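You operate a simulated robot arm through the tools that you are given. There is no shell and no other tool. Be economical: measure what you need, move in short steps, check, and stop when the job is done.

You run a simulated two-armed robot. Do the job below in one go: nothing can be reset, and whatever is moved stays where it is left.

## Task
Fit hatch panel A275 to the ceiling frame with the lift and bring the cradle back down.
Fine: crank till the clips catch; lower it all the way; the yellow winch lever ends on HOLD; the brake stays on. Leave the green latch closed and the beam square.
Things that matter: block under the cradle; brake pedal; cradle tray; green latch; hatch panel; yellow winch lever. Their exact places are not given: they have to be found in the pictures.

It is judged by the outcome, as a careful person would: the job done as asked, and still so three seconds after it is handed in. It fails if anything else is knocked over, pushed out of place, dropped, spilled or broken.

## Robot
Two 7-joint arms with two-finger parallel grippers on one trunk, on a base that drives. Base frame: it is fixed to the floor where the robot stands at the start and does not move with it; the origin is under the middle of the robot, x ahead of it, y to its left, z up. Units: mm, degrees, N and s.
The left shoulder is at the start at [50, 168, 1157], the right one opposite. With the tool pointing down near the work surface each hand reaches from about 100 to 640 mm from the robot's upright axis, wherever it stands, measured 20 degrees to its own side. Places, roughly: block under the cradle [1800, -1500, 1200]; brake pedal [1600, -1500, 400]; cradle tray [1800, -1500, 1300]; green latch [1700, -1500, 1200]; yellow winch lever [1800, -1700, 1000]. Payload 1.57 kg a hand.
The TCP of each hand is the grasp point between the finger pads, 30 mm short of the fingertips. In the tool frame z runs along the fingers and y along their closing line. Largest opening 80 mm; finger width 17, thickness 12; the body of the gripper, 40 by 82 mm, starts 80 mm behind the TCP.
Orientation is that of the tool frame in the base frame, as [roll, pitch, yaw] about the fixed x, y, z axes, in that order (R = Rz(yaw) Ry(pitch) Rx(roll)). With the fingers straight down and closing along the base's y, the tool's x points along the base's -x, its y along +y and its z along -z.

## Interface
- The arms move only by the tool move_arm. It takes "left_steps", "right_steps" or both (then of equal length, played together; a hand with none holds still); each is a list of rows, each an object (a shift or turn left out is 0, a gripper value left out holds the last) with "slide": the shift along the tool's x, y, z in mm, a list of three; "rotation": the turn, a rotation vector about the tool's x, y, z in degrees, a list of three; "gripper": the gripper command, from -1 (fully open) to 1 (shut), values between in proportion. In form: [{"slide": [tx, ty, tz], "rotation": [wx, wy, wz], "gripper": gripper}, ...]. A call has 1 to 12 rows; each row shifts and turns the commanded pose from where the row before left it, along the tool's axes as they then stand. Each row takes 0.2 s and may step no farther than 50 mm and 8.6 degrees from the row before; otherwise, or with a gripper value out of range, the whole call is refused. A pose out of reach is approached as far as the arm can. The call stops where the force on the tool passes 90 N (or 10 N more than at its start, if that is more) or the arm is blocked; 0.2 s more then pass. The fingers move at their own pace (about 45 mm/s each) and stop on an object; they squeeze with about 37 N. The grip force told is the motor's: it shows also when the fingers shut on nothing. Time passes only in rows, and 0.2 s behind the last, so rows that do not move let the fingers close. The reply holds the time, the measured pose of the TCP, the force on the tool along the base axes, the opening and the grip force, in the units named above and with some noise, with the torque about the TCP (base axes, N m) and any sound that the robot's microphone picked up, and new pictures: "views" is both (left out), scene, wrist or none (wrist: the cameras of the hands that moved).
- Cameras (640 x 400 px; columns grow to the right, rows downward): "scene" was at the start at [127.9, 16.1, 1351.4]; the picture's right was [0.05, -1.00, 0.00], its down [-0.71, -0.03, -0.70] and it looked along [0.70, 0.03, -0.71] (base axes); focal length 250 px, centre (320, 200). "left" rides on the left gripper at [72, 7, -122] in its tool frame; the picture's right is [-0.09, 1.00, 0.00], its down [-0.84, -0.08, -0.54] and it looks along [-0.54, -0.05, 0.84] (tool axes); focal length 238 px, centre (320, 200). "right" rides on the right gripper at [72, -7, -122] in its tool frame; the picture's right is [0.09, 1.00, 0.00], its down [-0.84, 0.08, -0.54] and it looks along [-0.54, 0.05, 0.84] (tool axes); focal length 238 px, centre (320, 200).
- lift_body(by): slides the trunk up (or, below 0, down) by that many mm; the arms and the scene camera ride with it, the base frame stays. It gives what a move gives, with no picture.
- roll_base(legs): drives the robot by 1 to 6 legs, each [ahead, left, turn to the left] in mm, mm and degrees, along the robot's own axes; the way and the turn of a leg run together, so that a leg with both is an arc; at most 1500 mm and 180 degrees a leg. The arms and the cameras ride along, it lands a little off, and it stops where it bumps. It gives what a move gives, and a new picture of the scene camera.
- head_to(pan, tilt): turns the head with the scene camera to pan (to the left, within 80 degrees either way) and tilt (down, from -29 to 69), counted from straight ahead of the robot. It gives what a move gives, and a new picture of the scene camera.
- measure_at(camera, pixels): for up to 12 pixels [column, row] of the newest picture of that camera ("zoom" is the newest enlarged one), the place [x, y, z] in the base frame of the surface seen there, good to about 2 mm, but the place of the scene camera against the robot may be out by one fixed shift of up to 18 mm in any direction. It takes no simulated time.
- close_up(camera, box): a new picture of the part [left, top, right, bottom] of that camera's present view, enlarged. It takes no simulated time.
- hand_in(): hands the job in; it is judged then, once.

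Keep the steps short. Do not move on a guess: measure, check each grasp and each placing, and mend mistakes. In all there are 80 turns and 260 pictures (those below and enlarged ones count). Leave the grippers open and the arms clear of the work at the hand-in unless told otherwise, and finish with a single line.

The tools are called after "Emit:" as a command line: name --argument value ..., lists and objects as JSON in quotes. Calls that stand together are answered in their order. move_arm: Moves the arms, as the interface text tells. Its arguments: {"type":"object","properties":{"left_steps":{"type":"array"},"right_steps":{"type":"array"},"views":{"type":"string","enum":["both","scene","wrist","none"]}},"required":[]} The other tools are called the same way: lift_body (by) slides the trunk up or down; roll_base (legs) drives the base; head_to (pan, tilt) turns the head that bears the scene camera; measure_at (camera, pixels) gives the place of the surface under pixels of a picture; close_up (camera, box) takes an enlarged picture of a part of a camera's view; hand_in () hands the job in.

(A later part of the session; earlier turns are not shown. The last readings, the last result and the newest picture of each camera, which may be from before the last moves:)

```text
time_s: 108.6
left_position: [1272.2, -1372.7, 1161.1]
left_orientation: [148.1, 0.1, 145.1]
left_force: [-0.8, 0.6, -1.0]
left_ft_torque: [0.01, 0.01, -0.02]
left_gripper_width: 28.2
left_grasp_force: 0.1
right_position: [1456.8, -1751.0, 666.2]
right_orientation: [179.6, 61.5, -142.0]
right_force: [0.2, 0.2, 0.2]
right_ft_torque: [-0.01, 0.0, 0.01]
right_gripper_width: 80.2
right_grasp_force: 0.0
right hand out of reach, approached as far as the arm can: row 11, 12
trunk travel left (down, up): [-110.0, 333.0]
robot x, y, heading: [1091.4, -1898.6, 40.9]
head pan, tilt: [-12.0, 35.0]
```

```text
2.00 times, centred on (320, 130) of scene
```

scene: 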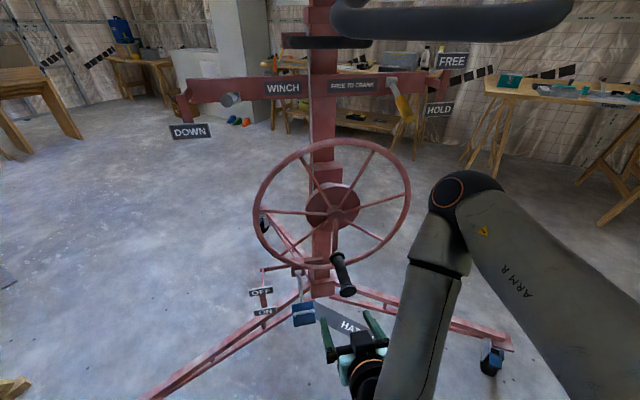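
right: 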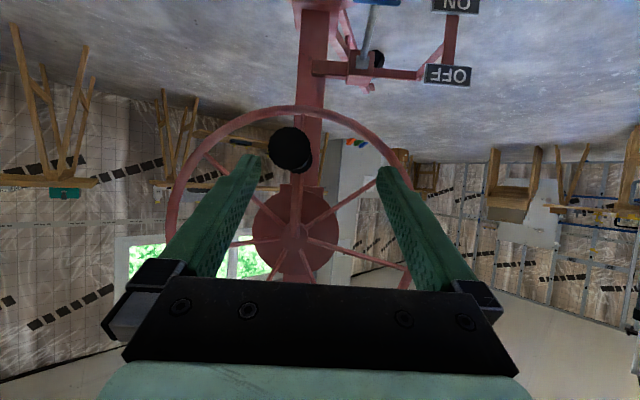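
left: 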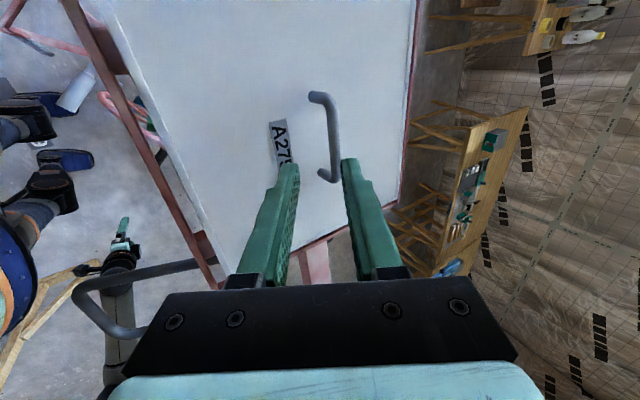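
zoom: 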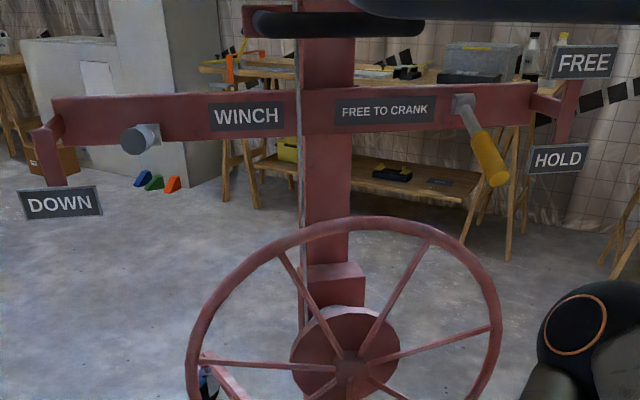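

Wheel axis heading ≈40°, centre ≈(1669,−1628,752), crank radius ≈118 mm. Yellow lever: pivot ≈(1862,−1669,1042), handle end ≈(1789,−1723,1001), toggling vertically. I'll raise the right hand to z≈936, 110 mm to the right, and level the tool.

Emit:
move_arm --right_steps '[{"slide": [-39.6, -18, -21.5]}, {"slide": [-39.6, -18, -21.5]}, {"slide": [-39.6, -18, -21.5]}, {"slide": [-39.6, -18, -21.5]}, {"slide": [-39.6, -18, -21.5]}, {"slide": [-39.6, -18, -21.5]}, {"rotation": [0, -7, 0]}, {"rotation": [0, -7, 0]}, {"rotation": [0, -7, 0]}, {"rotation": [0, -7, 0]}]' --views "both"

```text
time_s: 110.8
left_position: [1272.5, -1372.7, 1161.6]
left_orientation: [148.1, 0.0, 145.2]
left_force: [-0.8, 0.0, -0.4]
left_ft_torque: [-0.02, 0.01, -0.03]
left_gripper_width: 28.1
left_grasp_force: 0.1
right_position: [1553.6, -1723.7, 923.7]
right_orientation: [151.0, 89.3, -170.8]
right_force: [0.3, -0.5, 0.1]
right_ft_torque: [0.01, 0.0, 0.0]
right_gripper_width: 79.9
right_grasp_force: 0.0
right hand out of reach, approached as far as the arm can: row 1, 2, 3, 4, 5, 7, 8, 9, 10
trunk travel left (down, up): [-110.0, 333.0]
robot x, y, heading: [1091.0, -1898.4, 41.1]
head pan, tilt: [-12.0, 35.0]
```

scene: 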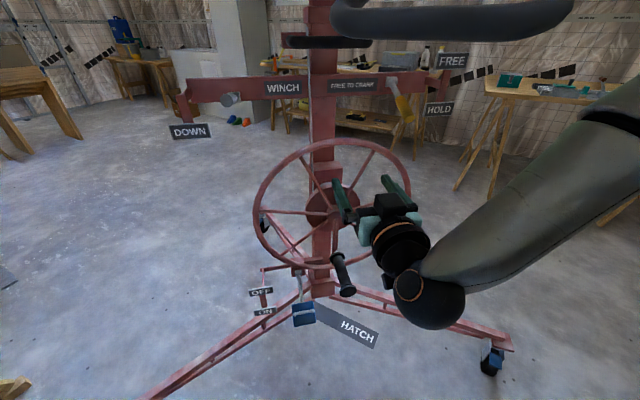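
right: 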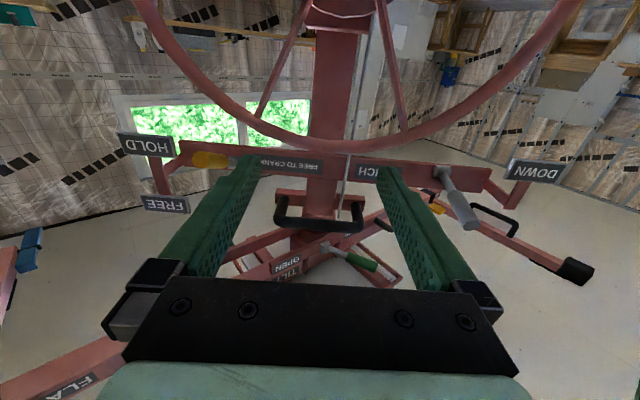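

The tool is now level, pointing at the winch. From this wrist view (upside down) the yellow handle is at (212,160), grey lever at (458,205). Measuring these.

Emit:
close_up --camera "right" --box '[100, 110, 300, 235]'

Emit:
measure_at --camera "right" --pixels '[[205, 160], [195, 161], [222, 161], [470, 216], [447, 185], [440, 175], [165, 205], [147, 146], [537, 170]]'

```text
3.20 times, centred on (200, 172) of right
```

zoom: 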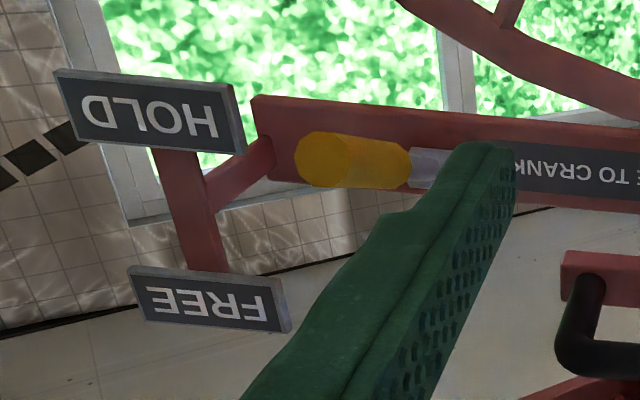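

```text
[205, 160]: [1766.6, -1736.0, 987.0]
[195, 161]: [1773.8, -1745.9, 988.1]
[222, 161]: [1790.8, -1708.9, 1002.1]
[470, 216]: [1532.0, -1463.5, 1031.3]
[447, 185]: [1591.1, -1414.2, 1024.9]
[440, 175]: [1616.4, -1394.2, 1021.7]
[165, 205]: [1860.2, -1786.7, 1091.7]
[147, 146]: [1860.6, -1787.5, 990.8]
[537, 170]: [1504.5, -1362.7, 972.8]
```

Yellow handle end ≈(1771,−1738,988); I'll grip it about 25 mm from its end at (1790,−1721,998). Move 143 right, 74 up, then 120 of the 183 forward and check.

Emit:
move_arm --right_steps '[{"slide": [-18.5, -36, 0]}, {"slide": [-18.5, -36, 0]}, {"slide": [-18.5, -36, 0]}, {"slide": [-18.5, -36, 0]}, {"slide": [0, 0, 40]}, {"slide": [0, 0, 40]}, {"slide": [0, 0, 40]}]' --views "both"

```text
time_s: 112.4
left_position: [1271.6, -1371.6, 1162.3]
left_orientation: [148.2, 0.1, 145.1]
left_force: [-0.6, 0.3, 0.3]
left_ft_torque: [-0.01, -0.01, -0.01]
left_gripper_width: 28.1
left_grasp_force: 0.0
right_position: [1732.4, -1737.0, 1017.4]
right_orientation: [156.2, 89.3, -165.3]
right_force: [0.1, -0.4, 0.1]
right_ft_torque: [0.0, 0.01, 0.0]
right_gripper_width: 80.1
right_grasp_force: 0.0
right hand out of reach, approached as far as the arm can: row 1, 2
trunk travel left (down, up): [-110.0, 333.0]
robot x, y, heading: [1093.2, -1901.1, 40.9]
head pan, tilt: [-12.0, 35.0]
```

scene: 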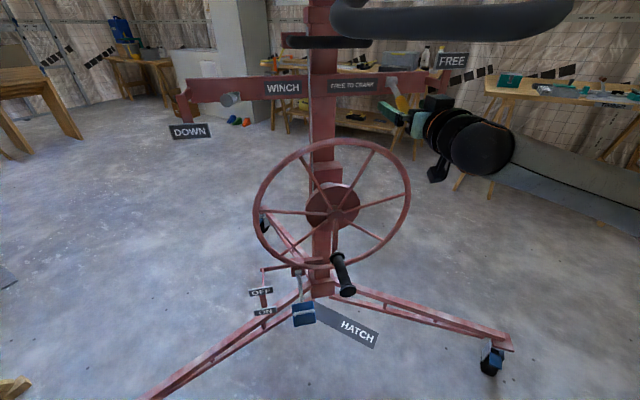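
right: 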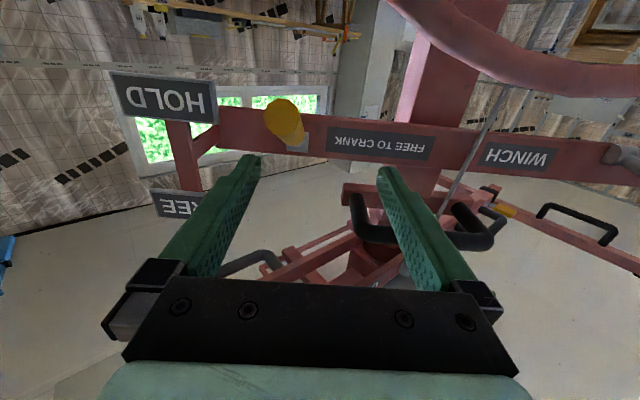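

Handle is slightly right and below. Correct: right 22, down 19, then forward 54.

Emit:
move_arm --right_steps '[{"slide": [9.5, -11, 0]}, {"slide": [9.5, -11, 0]}, {"slide": [0, 0, 27]}, {"slide": [0, 0, 27]}]' --views "wrist"

Emit:
close_up --camera "scene" --box '[340, 40, 500, 180]'

```text
time_s: 113.4
left_position: [1272.8, -1372.5, 1162.0]
left_orientation: [148.2, -0.1, 145.1]
left_force: [-0.2, -0.2, 0.4]
left_ft_torque: [-0.01, 0.02, 0.0]
left_gripper_width: 27.5
left_grasp_force: 0.0
right_position: [1784.8, -1723.3, 999.6]
right_orientation: [157.5, 89.4, -163.9]
right_force: [-0.4, 0.3, -0.3]
right_ft_torque: [-0.02, 0.03, 0.03]
right_gripper_width: 80.2
right_grasp_force: 0.1
trunk travel left (down, up): [-110.0, 333.0]
robot x, y, heading: [1092.8, -1897.8, 41.0]
head pan, tilt: [-12.0, 35.0]
```

right: 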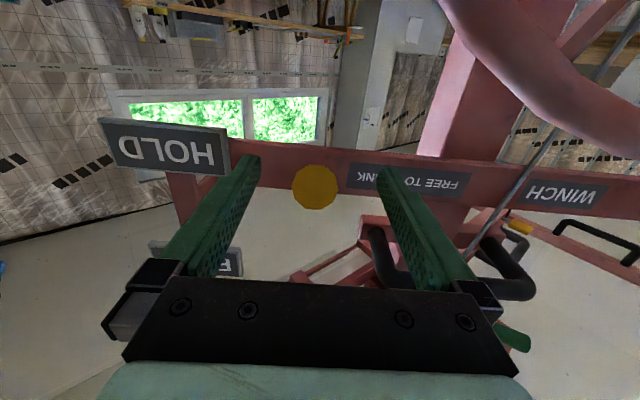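

```text
2.86 times, centred on (420, 110) of scene
```

zoom: 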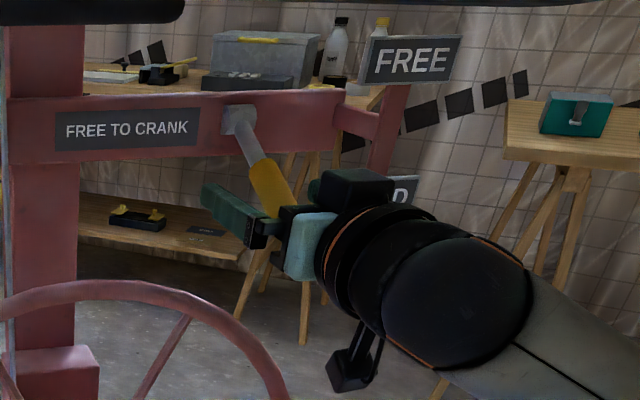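

The handle lies between the fingers. Close and swing it up along its arc to FREE (cradle is at the bottom, so nothing can drop).

Emit:
move_arm --right_steps '[{"gripper": 1}, {"gripper": 1}, {"gripper": 1}, {"gripper": 1}, {"slide": [-13.2, 0, -4.3]}, {"slide": [-13.4, 0, -2.5]}, {"slide": [-14, 0, -0.7]}, {"slide": [-13.6, 0, 1.2]}, {"slide": [-13.4, 0, 3]}, {"slide": [-13, 0, 4.7]}]' --views "wrist"

Emit:
close_up --camera "scene" --box '[340, 40, 500, 180]'

```text
time_s: 115.6
left_position: [1271.4, -1373.3, 1162.5]
left_orientation: [148.1, 0.0, 145.1]
left_force: [0.9, 0.1, -0.9]
left_ft_torque: [-0.02, -0.01, 0.01]
left_gripper_width: 27.9
left_grasp_force: 0.1
right_position: [1787.7, -1720.1, 1080.2]
right_orientation: [150.1, 89.5, -171.2]
right_force: [0.2, -0.2, 0.3]
right_ft_torque: [0.0, 0.02, -0.01]
right_gripper_width: 0.2
right_grasp_force: 21.4
trunk travel left (down, up): [-110.0, 333.0]
robot x, y, heading: [1088.7, -1902.5, 41.0]
head pan, tilt: [-12.0, 35.0]
```

right: 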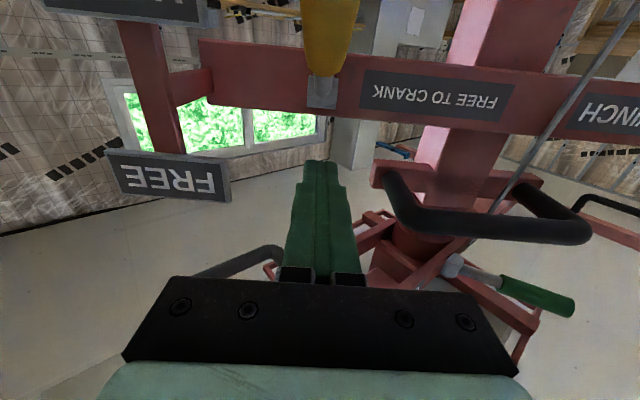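

```text
2.86 times, centred on (420, 110) of scene
```

zoom: 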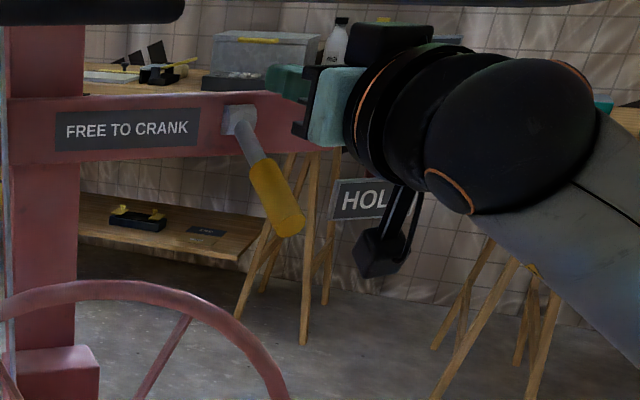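

Missed: the fingers closed on nothing, the handle lies lower. I measure the handle again from both views.

Emit:
measure_at --camera "zoom" --pixels '[[285, 222], [276, 200], [265, 178], [250, 148], [240, 120], [300, 218], [272, 228]]'

Emit:
measure_at --camera "right" --pixels '[[328, 10], [326, 40], [325, 65], [322, 92], [322, 103], [170, 175]]'

```text
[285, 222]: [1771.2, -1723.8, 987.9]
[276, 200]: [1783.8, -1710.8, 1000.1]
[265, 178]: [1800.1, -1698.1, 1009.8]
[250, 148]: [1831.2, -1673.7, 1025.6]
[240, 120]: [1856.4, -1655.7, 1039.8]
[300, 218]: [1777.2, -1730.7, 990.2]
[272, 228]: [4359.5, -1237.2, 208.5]
```

```text
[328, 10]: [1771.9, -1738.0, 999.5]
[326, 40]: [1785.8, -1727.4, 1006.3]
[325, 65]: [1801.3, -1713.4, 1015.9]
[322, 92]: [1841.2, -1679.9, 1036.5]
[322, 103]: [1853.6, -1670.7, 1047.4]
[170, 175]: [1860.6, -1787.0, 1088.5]
```

The handle's axis at that depth is z≈992 and my fingers closed a bit above it, squeezing off. Back out, open, come 90 lower and 4 right, forward again, then close fully before lifting.

Emit:
move_arm --right_steps '[{"slide": [0, 0, -45]}, {"slide": [0, 0, -45]}, {"slide": [45, -2, 0], "gripper": -0.2}, {"slide": [45, -2, 0]}, {}, {"slide": [0, 0, 45]}, {"slide": [0, 0, 45]}, {"gripper": 1}, {}, {}, {}]' --views "wrist"

```text
time_s: 118.0
left_position: [1274.0, -1372.5, 1163.3]
left_orientation: [148.1, -0.1, 145.1]
left_force: [0.1, 0.2, -0.1]
left_ft_torque: [0.02, -0.02, -0.02]
left_gripper_width: 27.9
left_grasp_force: 0.2
right_position: [1786.6, -1726.8, 991.3]
right_orientation: [160.1, 89.4, -161.6]
right_force: [4.5, -3.6, 0.8]
right_ft_torque: [-0.43, -0.31, 1.19]
right_gripper_width: 23.6
right_grasp_force: 36.1
trunk travel left (down, up): [-110.0, 333.0]
robot x, y, heading: [1096.0, -1897.0, 41.1]
head pan, tilt: [-12.0, 35.0]
```

right: 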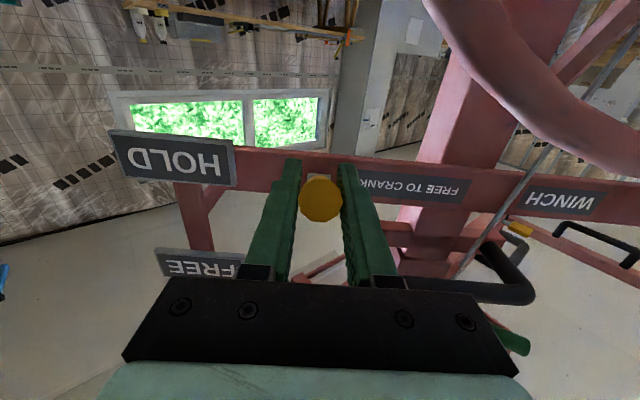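

Gripped firmly (23.6 mm). Now swing it up along the arc.

Emit:
move_arm --right_steps '[{"slide": [-12.8, 0, -5.4]}, {"slide": [-13.2, 0, -3.7]}, {"slide": [-13.8, 0, -2]}, {"slide": [-13.9, 0, -0.1]}, {"slide": [-13.9, 0, 1.7]}, {"slide": [-13.2, 0, 3.5]}, {"slide": [-12.9, 0, 5.2]}]' --views "both"

```text
time_s: 119.6
left_position: [1272.2, -1372.3, 1162.0]
left_orientation: [148.1, 0.1, 145.1]
left_force: [0.1, -0.3, -0.6]
left_ft_torque: [-0.06, -0.03, 0.0]
left_gripper_width: 27.9
left_grasp_force: 0.0
right_position: [1788.8, -1724.8, 1084.5]
right_orientation: [154.1, 89.4, -167.4]
right_force: [-0.1, -0.6, 0.0]
right_ft_torque: [0.01, -0.03, -0.03]
right_gripper_width: 0.0
right_grasp_force: 21.5
trunk travel left (down, up): [-110.0, 333.0]
robot x, y, heading: [1090.2, -1899.5, 41.0]
head pan, tilt: [-12.0, 35.0]
```

scene: 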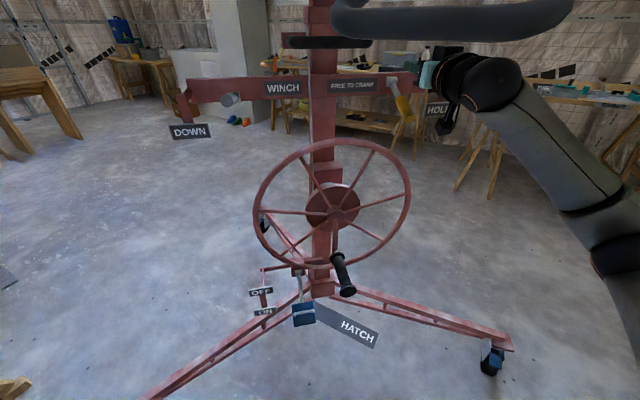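
right: 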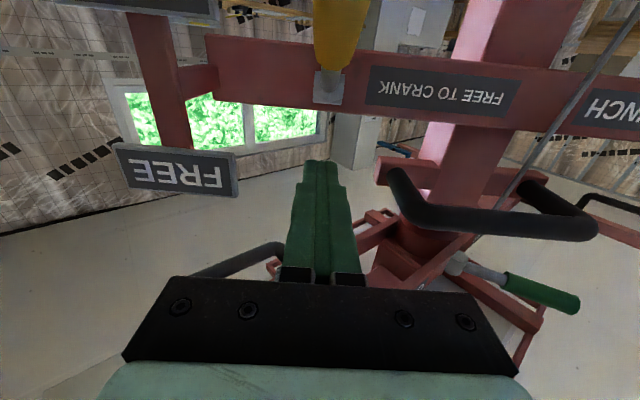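

It slipped again – the lever is stiff. I'll push it from below with closed fingers instead: back out, go down to z≈962, forward under the handle, then check.

Emit:
move_arm --right_steps '[{"slide": [0, 0, -45], "gripper": 1}, {"slide": [0, 0, -45]}, {"slide": [40.7, 0, 0]}, {"slide": [40.7, 0, 0]}, {"slide": [40.7, 0, 0]}, {"slide": [0, 0, 35]}, {"slide": [0, 0, 35]}]' --views "wrist"

Emit:
close_up --camera "scene" --box '[340, 40, 500, 180]'

```text
time_s: 121.0
left_position: [1272.5, -1375.7, 1161.1]
left_orientation: [148.2, -0.2, 144.9]
left_force: [0.0, -0.4, -0.6]
left_ft_torque: [0.01, -0.01, -0.02]
left_gripper_width: 27.9
left_grasp_force: 0.0
right_position: [1738.0, -1765.2, 984.1]
right_orientation: [165.4, 89.0, -156.2]
right_force: [-22.7, -21.4, -3.7]
right_ft_torque: [0.3, 0.3, -0.03]
right_gripper_width: 0.1
right_grasp_force: 21.1
right hand out of reach, approached as far as the arm can: row 5, 7
trunk travel left (down, up): [-110.0, 333.0]
robot x, y, heading: [1089.8, -1903.1, 40.9]
head pan, tilt: [-12.0, 35.0]
stopped in row 7 (right hand): the force on the tool passed its limit (the readings are from after the stop); the commanded pose is now the measured one
```

right: 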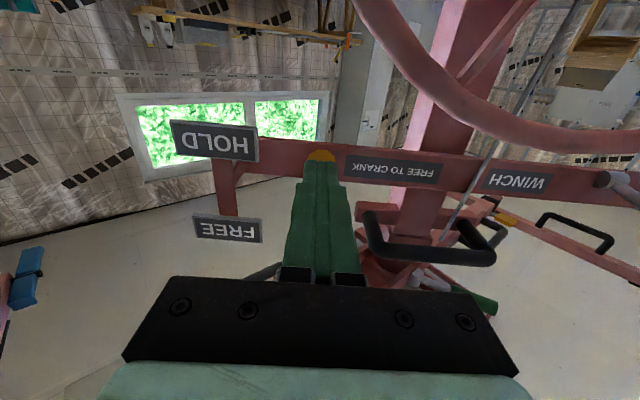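

```text
2.86 times, centred on (420, 110) of scene
```

zoom: 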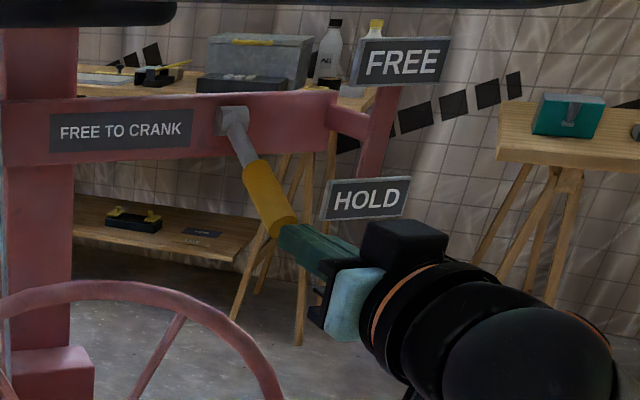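

The hand couldn't get lower and butted the handle's end (22 N). Back off 35, lower the trunk 27 so the fingers go beneath.

Emit:
move_arm --right_steps '[{"slide": [0, 0, -35]}, {}]' --views "none"

Emit:
lift_body --by -28

Emit:
move_arm --right_steps '[{"slide": [0, 0, 35]}, {"slide": [0, 0, 30]}, {"slide": [0, 0, 15]}]' --views "wrist"

Emit:
close_up --camera "scene" --box '[340, 40, 500, 180]'

```text
time_s: 121.7
left_position: [1273.2, -1371.8, 1160.7]
left_orientation: [148.3, -0.1, 145.0]
left_force: [0.3, 0.2, -1.0]
left_ft_torque: [0.0, 0.0, 0.02]
left_gripper_width: 27.8
left_grasp_force: 0.1
right_position: [1713.0, -1783.9, 982.3]
right_orientation: [167.2, 88.7, -154.4]
right_force: [0.7, -0.6, 1.1]
right_ft_torque: [-0.03, -0.02, 0.0]
right_gripper_width: 0.0
right_grasp_force: 21.4
trunk travel left (down, up): [-110.0, 333.0]
robot x, y, heading: [1093.5, -1898.5, 40.8]
head pan, tilt: [-12.0, 35.0]
```

```text
time_s: 122.4
left_position: [1274.5, -1372.5, 1133.0]
left_orientation: [148.4, 0.0, 145.0]
left_force: [-0.1, -0.2, 0.3]
left_ft_torque: [0.02, -0.01, 0.02]
left_gripper_width: 28.0
left_grasp_force: 0.0
right_position: [1715.4, -1785.4, 955.1]
right_orientation: [169.2, 88.8, -152.5]
right_force: [-0.1, 0.2, -0.6]
right_ft_torque: [0.0, -0.02, 0.0]
right_gripper_width: 0.0
right_grasp_force: 21.3
trunk travel left (down, up): [-82.0, 361.0]
robot x, y, heading: [1090.7, -1898.7, 40.7]
head pan, tilt: [-12.0, 35.0]
```

```text
time_s: 123.2
left_position: [1273.9, -1372.9, 1132.6]
left_orientation: [148.2, -0.1, 144.9]
left_force: [-0.6, 0.2, -1.0]
left_ft_torque: [0.02, -0.01, 0.01]
left_gripper_width: 28.0
left_grasp_force: 0.1
right_position: [1776.7, -1735.1, 951.4]
right_orientation: [172.1, 88.6, -149.4]
right_force: [0.0, 1.1, -0.3]
right_ft_torque: [0.01, -0.01, -0.01]
right_gripper_width: 0.1
right_grasp_force: 21.5
trunk travel left (down, up): [-82.0, 361.0]
robot x, y, heading: [1087.0, -1897.7, 40.7]
head pan, tilt: [-12.0, 35.0]
```

right: 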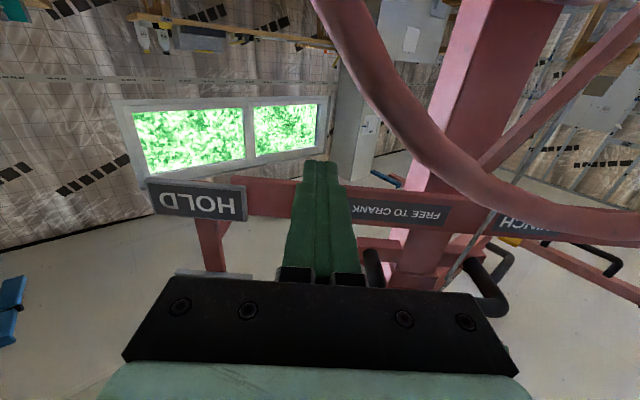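

```text
2.86 times, centred on (420, 110) of scene
```

zoom: 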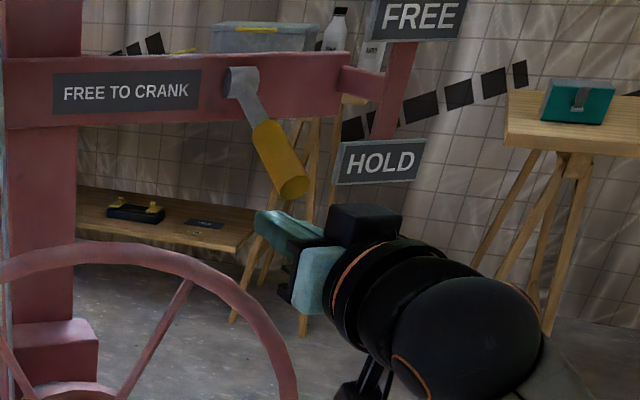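

Fingers are beneath the handle. Push up 108 mm in small rows.

Emit:
move_arm --right_steps '[{"slide": [-13.5, 0, 0]}, {"slide": [-13.5, 0, 0]}, {"slide": [-13.5, 0, 0]}, {"slide": [-13.5, 0, 0]}, {"slide": [-13.5, 0, 0]}, {"slide": [-13.5, 0, 0]}, {"slide": [-13.5, 0, 0]}, {"slide": [-13.5, 0, 0]}]' --views "wrist"

Emit:
close_up --camera "scene" --box '[340, 40, 500, 180]'

```text
time_s: 125.0
left_position: [1275.4, -1373.2, 1132.2]
left_orientation: [148.3, -0.1, 145.0]
left_force: [-0.4, 0.3, -0.2]
left_ft_torque: [0.02, 0.02, 0.01]
left_gripper_width: 28.1
left_grasp_force: 0.1
right_position: [1780.1, -1731.8, 1056.5]
right_orientation: [173.4, 88.2, -148.4]
right_force: [-7.8, -7.1, -12.0]
right_ft_torque: [-0.21, 0.17, -0.1]
right_gripper_width: 0.0
right_grasp_force: 21.5
trunk travel left (down, up): [-82.0, 361.0]
robot x, y, heading: [1090.1, -1901.8, 40.7]
head pan, tilt: [-12.0, 35.0]
```

right: 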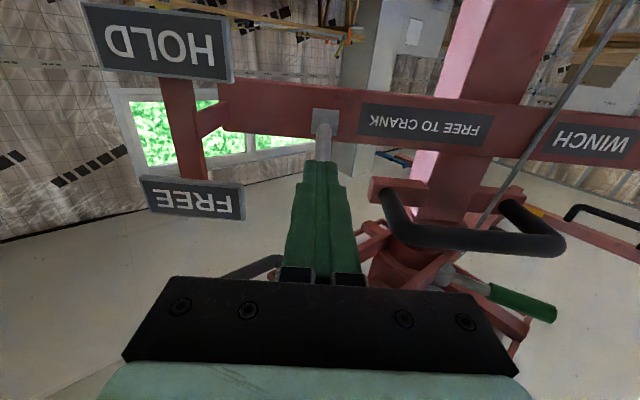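

```text
2.86 times, centred on (420, 110) of scene
```

zoom: 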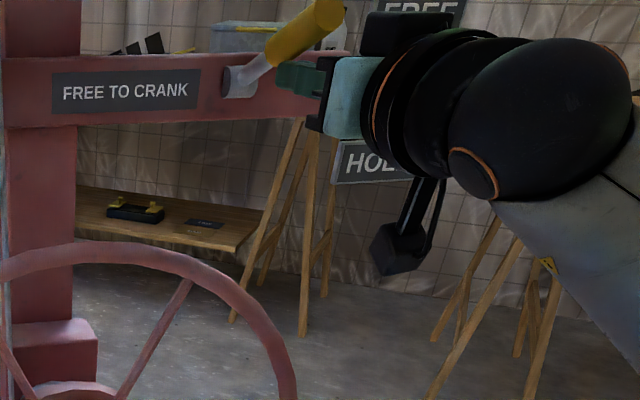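

The yellow lever is up at FREE. One small extra push, back out 90, lower the trunk 80 for cranking.

Emit:
move_arm --right_steps '[{"slide": [-8, 0, 0]}, {"slide": [4, 0, -10]}, {"slide": [0, 0, -45]}, {"slide": [0, 0, -45]}]' --views "none"

Emit:
close_up --camera "scene" --box '[340, 40, 500, 180]'

Emit:
lift_body --by -80

Emit:
move_arm --right_steps '[{"slide": [0, 0, -47]}, {"slide": [0, 0, -47]}, {"slide": [0, 0, -47]}, {"slide": [43.5, 20, 0], "gripper": -0.2}, {"slide": [43.5, 20, 0]}, {"slide": [43.5, 20, 0]}, {"slide": [43.5, 20, 0]}, {"slide": [43.5, 20, 0]}, {"slide": [43.5, 20, 0]}, {"slide": [43.5, 20, 0]}, {"slide": [43.5, 20, 0]}]' --views "both"

```text
time_s: 126.0
left_position: [1275.4, -1373.1, 1132.6]
left_orientation: [148.3, 0.0, 144.9]
left_force: [-0.1, -0.7, -0.4]
left_ft_torque: [0.0, 0.04, 0.02]
left_gripper_width: 28.0
left_grasp_force: 0.1
right_position: [1699.4, -1794.0, 1066.7]
right_orientation: [164.6, 88.9, -156.9]
right_force: [-1.0, -1.1, 0.2]
right_ft_torque: [0.01, -0.02, -0.01]
right_gripper_width: 0.1
right_grasp_force: 21.2
trunk travel left (down, up): [-82.0, 361.0]
robot x, y, heading: [1090.3, -1896.9, 40.8]
head pan, tilt: [-12.0, 35.0]
```

```text
2.86 times, centred on (420, 110) of scene
```

zoom: 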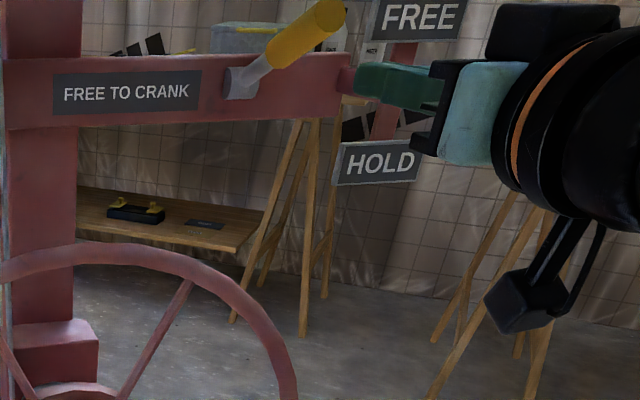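

```text
time_s: 127.2
left_position: [1275.1, -1372.1, 1053.1]
left_orientation: [148.4, -0.1, 145.0]
left_force: [-0.1, 0.1, -0.2]
left_ft_torque: [-0.03, 0.02, 0.01]
left_gripper_width: 28.0
left_grasp_force: 0.0
right_position: [1699.4, -1795.6, 983.7]
right_orientation: [169.0, 88.7, -152.7]
right_force: [-0.7, 0.8, -0.4]
right_ft_torque: [0.0, 0.0, 0.01]
right_gripper_width: 0.0
right_grasp_force: 21.5
trunk travel left (down, up): [-2.0, 441.0]
robot x, y, heading: [1093.8, -1901.0, 40.4]
head pan, tilt: [-12.0, 35.0]
```

```text
time_s: 129.6
left_position: [1273.5, -1372.7, 1052.1]
left_orientation: [148.3, -0.2, 145.0]
left_force: [0.9, -0.3, 0.2]
left_ft_torque: [-0.01, 0.0, -0.03]
left_gripper_width: 28.0
left_grasp_force: 0.0
right_position: [1616.5, -1789.3, 882.6]
right_orientation: [180.0, 88.7, -141.3]
right_force: [-0.5, 0.4, -0.1]
right_ft_torque: [0.02, -0.02, 0.04]
right_gripper_width: 48.2
right_grasp_force: 0.0
right hand out of reach, approached as far as the arm can: row 4, 5, 6, 7, 8, 9, 10, 11
trunk travel left (down, up): [-2.0, 441.0]
robot x, y, heading: [1088.2, -1902.9, 40.9]
head pan, tilt: [-12.0, 35.0]
```

scene: 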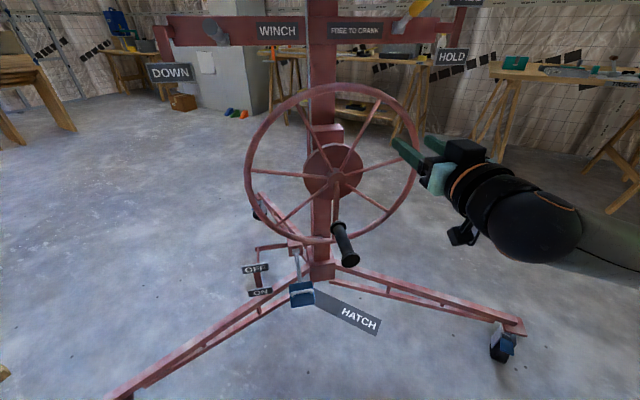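
right: 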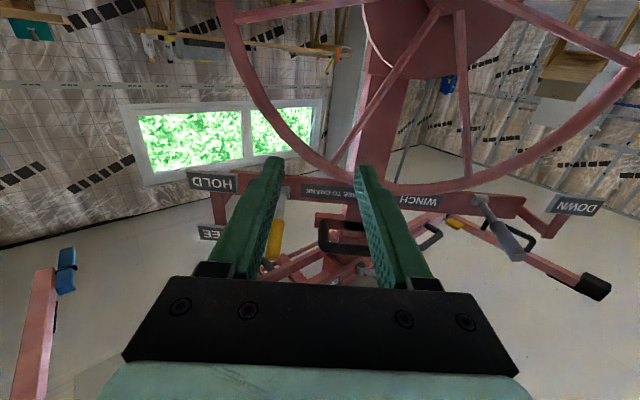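

The level tool can't go low on this arm (wrist limit), but a pitch of ~50° could. I tilt the tool to ~50° and move to a spot in front of the knob.

Emit:
move_arm --right_steps '[{"rotation": [0, 7.7, 0]}, {"rotation": [0, 7.7, 0]}, {"rotation": [0, 7.7, 0]}, {"rotation": [0, 7.7, 0]}, {"rotation": [0, 7.7, 0]}, {"slide": [38, 17.2, 18.5]}, {"slide": [38, 17.2, 18.5]}, {"slide": [38, 17.2, 18.5]}, {"slide": [38, 17.2, 18.5]}, {"slide": [38, 17.2, 18.5]}, {"slide": [38, 17.2, 18.5]}]' --views "both"

```text
time_s: 131.9
left_position: [1272.6, -1372.3, 1052.6]
left_orientation: [148.4, 0.0, 144.9]
left_force: [0.5, 0.7, 0.1]
left_ft_torque: [-0.01, -0.02, -0.01]
left_gripper_width: 27.8
left_grasp_force: 0.0
right_position: [1503.6, -1745.9, 636.2]
right_orientation: [179.5, 50.2, -141.9]
right_force: [0.5, -1.2, -0.4]
right_ft_torque: [0.02, -0.01, -0.02]
right_gripper_width: 48.0
right_grasp_force: 0.0
trunk travel left (down, up): [-2.0, 441.0]
robot x, y, heading: [1089.9, -1899.7, 40.4]
head pan, tilt: [-12.0, 35.0]
```

scene: 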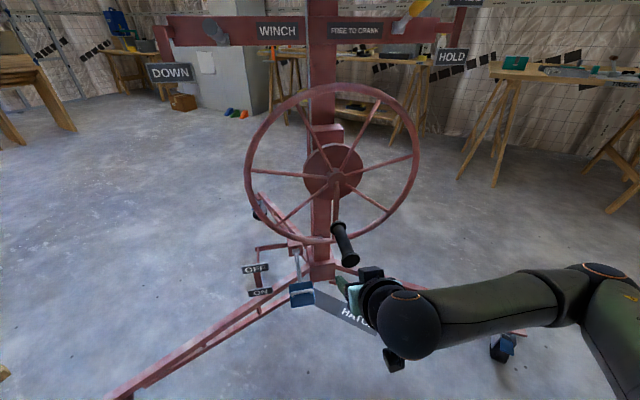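
right: 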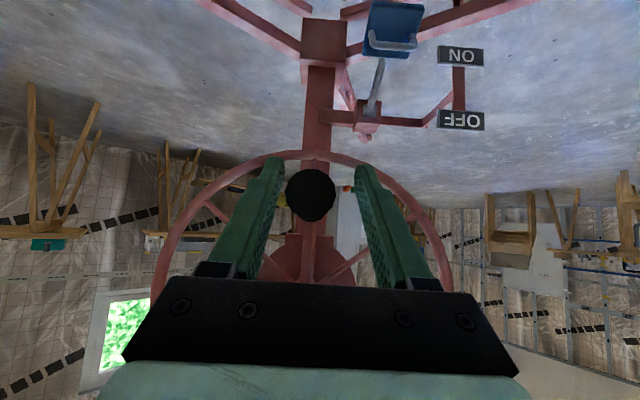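

Knob is right between the fingers at (310,195). Measure its end face for exact height and side.

Emit:
measure_at --camera "right" --pixels '[[310, 195], [290, 195], [331, 195], [310, 175], [310, 217], [298, 165], [305, 263]]'

```text
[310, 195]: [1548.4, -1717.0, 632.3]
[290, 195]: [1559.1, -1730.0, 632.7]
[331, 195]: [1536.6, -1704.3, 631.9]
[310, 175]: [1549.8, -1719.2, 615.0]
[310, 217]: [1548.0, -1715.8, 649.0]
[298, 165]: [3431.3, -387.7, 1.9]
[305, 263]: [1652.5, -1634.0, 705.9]
```

Emit:
close_up --camera "scene" --box '[235, 80, 435, 280]'

Emit:
measure_at --camera "scene" --pixels '[[337, 177], [349, 260], [338, 225], [246, 165], [419, 160], [340, 85], [322, 243], [334, 210]]'

```text
2.00 times, centred on (335, 180) of scene
```

zoom: 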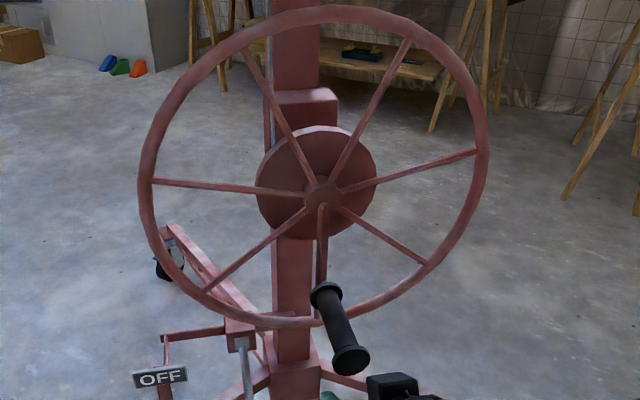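

```text
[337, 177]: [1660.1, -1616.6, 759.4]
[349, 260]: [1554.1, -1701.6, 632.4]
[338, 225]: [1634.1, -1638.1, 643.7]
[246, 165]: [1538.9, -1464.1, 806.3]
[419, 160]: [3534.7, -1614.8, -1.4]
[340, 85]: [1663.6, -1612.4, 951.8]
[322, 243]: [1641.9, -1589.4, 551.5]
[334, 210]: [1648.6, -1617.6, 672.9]
```

Knob end centre (1548,−1717,632), crank radius ≈124 mm about the hub at z≈756. Open a bit, advance 93 mm so the knob's middle is in the fingers, then close.

Emit:
move_arm --right_steps '[{"gripper": -0.7}, {"gripper": -0.7}, {"slide": [-18.8, -1, 24.5]}, {"slide": [-18.8, -1, 24.5]}, {"slide": [-18.8, -1, 24.5]}, {"gripper": 1}, {}, {}, {}, {}]' --views "wrist"

```text
time_s: 134.2
left_position: [1274.0, -1373.6, 1051.7]
left_orientation: [148.3, 0.0, 145.0]
left_force: [0.0, 0.4, 1.3]
left_ft_torque: [-0.01, -0.01, 0.02]
left_gripper_width: 27.8
left_grasp_force: 0.1
right_position: [1578.9, -1689.7, 632.0]
right_orientation: [179.9, 50.3, -142.0]
right_force: [8.3, -6.3, 0.6]
right_ft_torque: [-0.13, 0.09, 0.89]
right_gripper_width: 29.7
right_grasp_force: 39.1
trunk travel left (down, up): [-2.0, 441.0]
robot x, y, heading: [1091.4, -1898.1, 40.8]
head pan, tilt: [-12.0, 35.0]
```

right: 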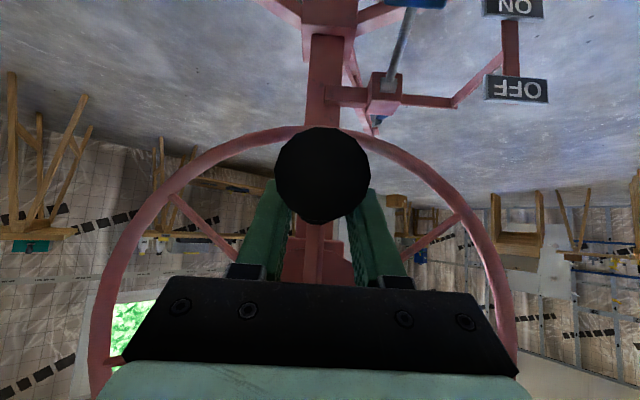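

Knob gripped (29.7 mm). Try a clockwise turn of 60° and watch the cradle and the force.

Emit:
move_arm --right_steps '[{"slide": [-7.4, 42, -6.2]}, {"slide": [-17.9, 36.1, -15]}, {"slide": [-26.4, 25.9, -22.1]}, {}]' --views "scene"

Emit:
head_to --pan -5 --tilt 0

```text
time_s: 135.2
left_position: [1272.9, -1371.5, 1053.2]
left_orientation: [148.3, -0.2, 145.0]
left_force: [-0.1, 0.9, -0.1]
left_ft_torque: [-0.01, -0.01, -0.02]
left_gripper_width: 28.2
left_grasp_force: 0.1
right_position: [1512.0, -1607.0, 698.9]
right_orientation: [179.5, 50.2, -141.9]
right_force: [-0.8, -1.1, 0.5]
right_ft_torque: [-0.03, -0.04, 0.02]
right_gripper_width: 0.1
right_grasp_force: 20.7
trunk travel left (down, up): [-2.0, 441.0]
robot x, y, heading: [1092.9, -1901.9, 40.6]
head pan, tilt: [-12.0, 35.0]
```

scene: 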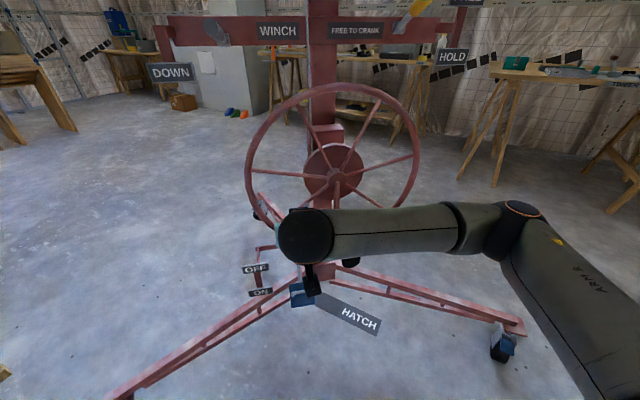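

```text
time_s: 136.2
left_position: [1273.4, -1372.0, 1053.2]
left_orientation: [148.4, -0.1, 145.0]
left_force: [-0.3, -0.8, -0.4]
left_ft_torque: [0.0, 0.02, -0.03]
left_gripper_width: 28.0
left_grasp_force: 0.1
right_position: [1514.1, -1609.4, 697.8]
right_orientation: [179.5, 50.2, -142.0]
right_force: [-0.5, 0.4, 0.1]
right_ft_torque: [-0.02, 0.02, -0.01]
right_gripper_width: 0.0
right_grasp_force: 21.3
trunk travel left (down, up): [-2.0, 441.0]
robot x, y, heading: [1090.3, -1901.6, 40.2]
head pan, tilt: [-5.0, 0.0]
```

scene: 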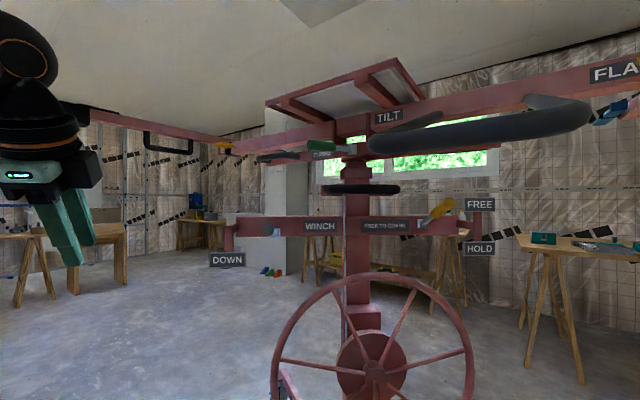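

The fingers slipped off; the knob has not moved – clockwise is either stiff or the wrong way. I go back to the pre-grasp spot and look at where the knob is.

Emit:
move_arm --right_steps '[{"slide": [29.6, 0, -35.2]}, {"slide": [29.6, 0, -35.2]}, {"slide": [15.8, -34.3, 13.3], "gripper": -0.7}, {"slide": [15.8, -34.3, 13.3]}, {"slide": [15.8, -34.3, 13.3]}, {}]' --views "wrist"

```text
time_s: 137.6
left_position: [1274.1, -1373.0, 1052.9]
left_orientation: [148.3, -0.2, 145.0]
left_force: [-0.1, 0.6, -1.4]
left_ft_torque: [0.02, -0.01, -0.01]
left_gripper_width: 28.0
left_grasp_force: 0.0
right_position: [1504.9, -1745.9, 639.0]
right_orientation: [179.6, 50.3, -141.8]
right_force: [1.0, 0.0, 0.8]
right_ft_torque: [-0.01, 0.0, 0.0]
right_gripper_width: 67.9
right_grasp_force: 0.1
trunk travel left (down, up): [-2.0, 441.0]
robot x, y, heading: [1090.5, -1901.4, 40.8]
head pan, tilt: [-5.0, 0.0]
```

right: 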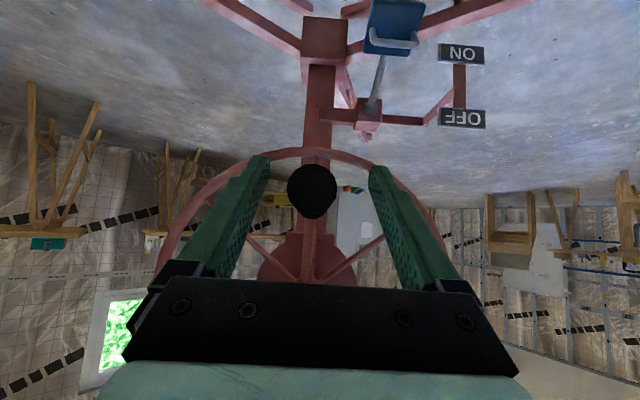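

Knob unmoved. Regrip and try counter-clockwise, slowly.

Emit:
move_arm --right_steps '[{"slide": [-17, -1, 26]}, {"slide": [-17, -1, 26]}, {"slide": [-17, -1, 26]}, {"gripper": 1}, {}, {}, {}, {}, {"slide": [-0.5, -10.8, -0.4]}, {"slide": [0, -10.8, 0]}, {"slide": [-1.7, -10.6, -1.4]}, {"slide": [-1.7, -10.6, -1.4]}]' --views "wrist"

```text
time_s: 140.2
left_position: [1273.3, -1372.6, 1052.9]
left_orientation: [148.3, 0.1, 145.0]
left_force: [0.1, 0.9, 0.5]
left_ft_torque: [0.0, 0.02, 0.02]
left_gripper_width: 28.0
left_grasp_force: 0.1
right_position: [1605.8, -1721.5, 633.7]
right_orientation: [179.3, 50.3, -141.6]
right_force: [-13.1, 10.6, 6.0]
right_ft_torque: [-0.74, 0.83, 1.71]
right_gripper_width: 29.4
right_grasp_force: 38.5
trunk travel left (down, up): [-2.0, 441.0]
robot x, y, heading: [1089.5, -1902.0, 40.6]
head pan, tilt: [-5.0, 0.0]
```

right: 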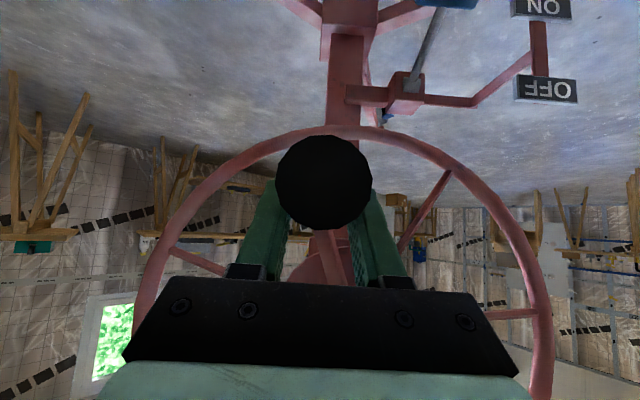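

Counter-clockwise turns (17 N, knob moved 43 mm). The centre fits at 12 mm to the right, z≈755, r≈124; now at 14° from bottom. Continue in 15° rows for 6 rows and check.

Emit:
move_arm --right_steps '[{"slide": [-9, -30.1, -7.5]}, {"slide": [-14.8, -26.2, -12.3]}, {"slide": [-19.4, -20.2, -16.1]}, {"slide": [-22.8, -13.1, -18.9]}, {"slide": [-24.6, -5, -20.4]}, {"slide": [-24.8, 3.5, -20.6]}]' --views "both"

```text
time_s: 141.6
left_position: [1273.5, -1366.8, 1049.4]
left_orientation: [148.5, 0.1, 145.2]
left_force: [0.0, 0.0, -0.6]
left_ft_torque: [0.01, 0.01, -0.02]
left_gripper_width: 28.1
left_grasp_force: 0.0
right_position: [1656.7, -1783.9, 779.4]
right_orientation: [178.3, 50.3, -140.6]
right_force: [-13.6, 67.0, -8.9]
right_ft_torque: [1.04, 0.87, 0.52]
right_gripper_width: 28.8
right_grasp_force: 38.9
trunk travel left (down, up): [-2.0, 441.0]
robot x, y, heading: [1087.5, -1899.4, 40.9]
head pan, tilt: [-5.0, 0.0]
```

scene: 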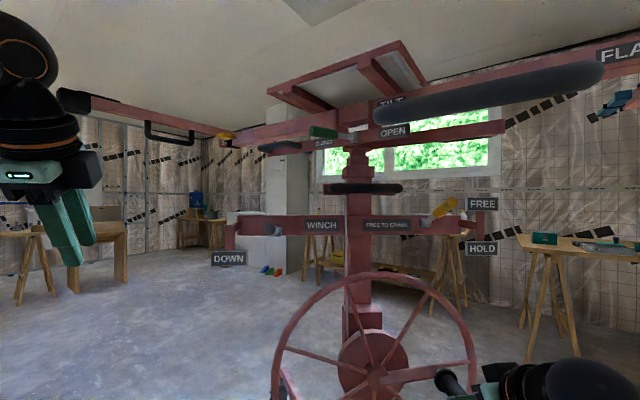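
right: 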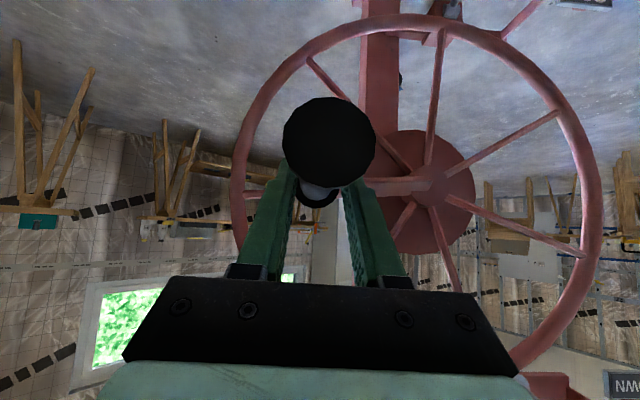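

The wheel turned ~95° and the cradle rose visibly. Force says my circle is a bit large (radius nearer 114, centre 14 right/z 747). I refit and continue with 12 rows of 15°.

Emit:
move_arm --right_steps '[{"slide": [-16.1, 21, -13.4]}, {"slide": [-17.8, 18.8, -14.8]}, {"slide": [-13.4, 24.2, -11.1]}, {"slide": [-8.1, 27.8, -6.7]}, {"slide": [-2.4, 29.6, -2]}, {"slide": [3.7, 29.4, 3.1]}, {"slide": [9.4, 27.1, 7.8]}, {"slide": [14.5, 23.1, 12]}, {"slide": [18.6, 17.4, 15.5]}, {"slide": [21.4, 10.5, 17.8]}, {"slide": [22.8, 3.1, 18.9]}, {"slide": [22.6, -4.8, 18.8]}]' --views "both"

```text
time_s: 143.8
left_position: [1270.3, -1371.4, 1051.0]
left_orientation: [148.1, 0.0, 145.2]
left_force: [-0.9, 0.2, 0.1]
left_ft_torque: [-0.01, -0.05, 0.01]
left_gripper_width: 28.1
left_grasp_force: 0.0
right_position: [1505.2, -1604.6, 790.1]
right_orientation: [175.6, 52.1, -142.1]
right_force: [-15.1, 7.1, 4.2]
right_ft_torque: [-0.87, 1.02, -1.29]
right_gripper_width: 29.4
right_grasp_force: 39.2
trunk travel left (down, up): [-2.0, 441.0]
robot x, y, heading: [1090.7, -1905.9, 40.7]
head pan, tilt: [-5.0, 0.0]
stopped in row 11 (right hand): the force on the tool passed its limit (the readings are from after the stop); the commanded pose is now the measured one
```

scene: 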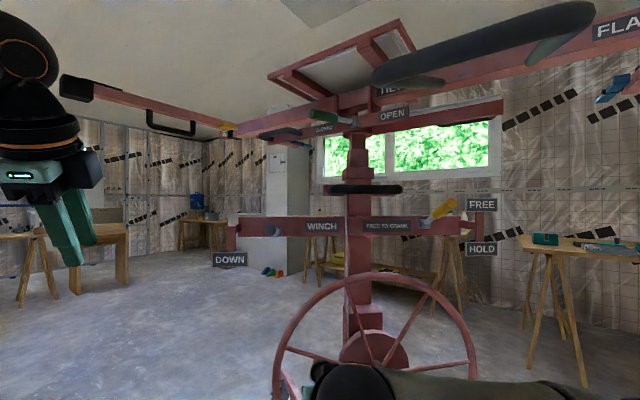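
right: 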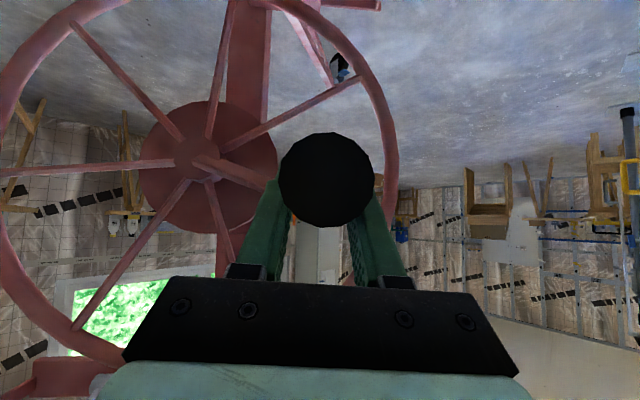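

Stopped at the left side by force, knob still held. Five points now fit: centre 4 mm right of the start, z 754, r 122.5. I measure how far the cradle rose, and continue with 12 rows of 17°.

Emit:
measure_at --camera "scene" --pixels '[[395, 114], [322, 128], [275, 80], [412, 50]]'

Emit:
move_arm --right_steps '[{"slide": [27.8, 5.5, 22.5], "rotation": [2.2, 0.9, 0]}, {"slide": [27.8, -5.3, 22.5], "rotation": [2.2, 0.9, 0]}, {"slide": [25.4, -15.5, 20.6]}, {"slide": [20.8, -24.4, 16.9]}, {"slide": [14.3, -31.2, 11.6]}, {"slide": [6.6, -35.2, 5.3]}, {"slide": [-1.6, -36.2, -1.3]}, {"slide": [-9.9, -33.9, -8]}, {"slide": [-17, -28.8, -13.8]}, {"slide": [-22.9, -21, -18.6]}, {"slide": [-26.7, -11.6, -21.6]}, {"slide": [-28.1, -1, -22.8]}]' --views "scene"

```text
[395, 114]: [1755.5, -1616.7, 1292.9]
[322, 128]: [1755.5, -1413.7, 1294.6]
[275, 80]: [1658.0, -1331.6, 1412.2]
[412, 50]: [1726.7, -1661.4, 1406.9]
```

```text
time_s: 146.4
left_position: [1273.0, -1367.2, 1050.4]
left_orientation: [148.6, 0.0, 145.2]
left_force: [-0.1, 0.3, 0.5]
left_ft_torque: [0.02, -0.01, -0.02]
left_gripper_width: 28.0
left_grasp_force: 0.1
right_position: [1652.2, -1786.6, 767.3]
right_orientation: [179.8, 49.9, -141.6]
right_force: [7.4, 47.9, -17.2]
right_ft_torque: [0.46, -0.61, -0.53]
right_gripper_width: 31.7
right_grasp_force: 39.9
trunk travel left (down, up): [-2.0, 441.0]
robot x, y, heading: [1093.6, -1901.2, 40.5]
head pan, tilt: [-5.0, 0.0]
```

scene: 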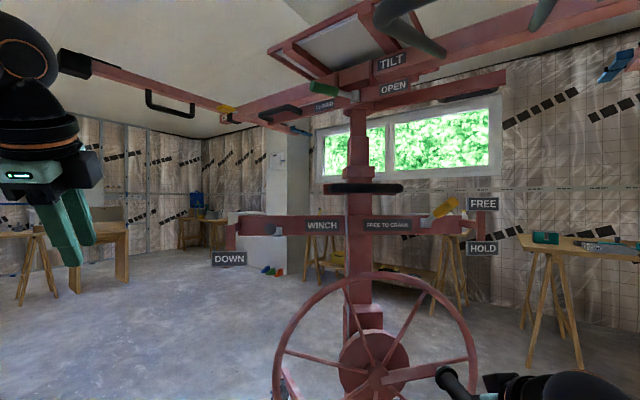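

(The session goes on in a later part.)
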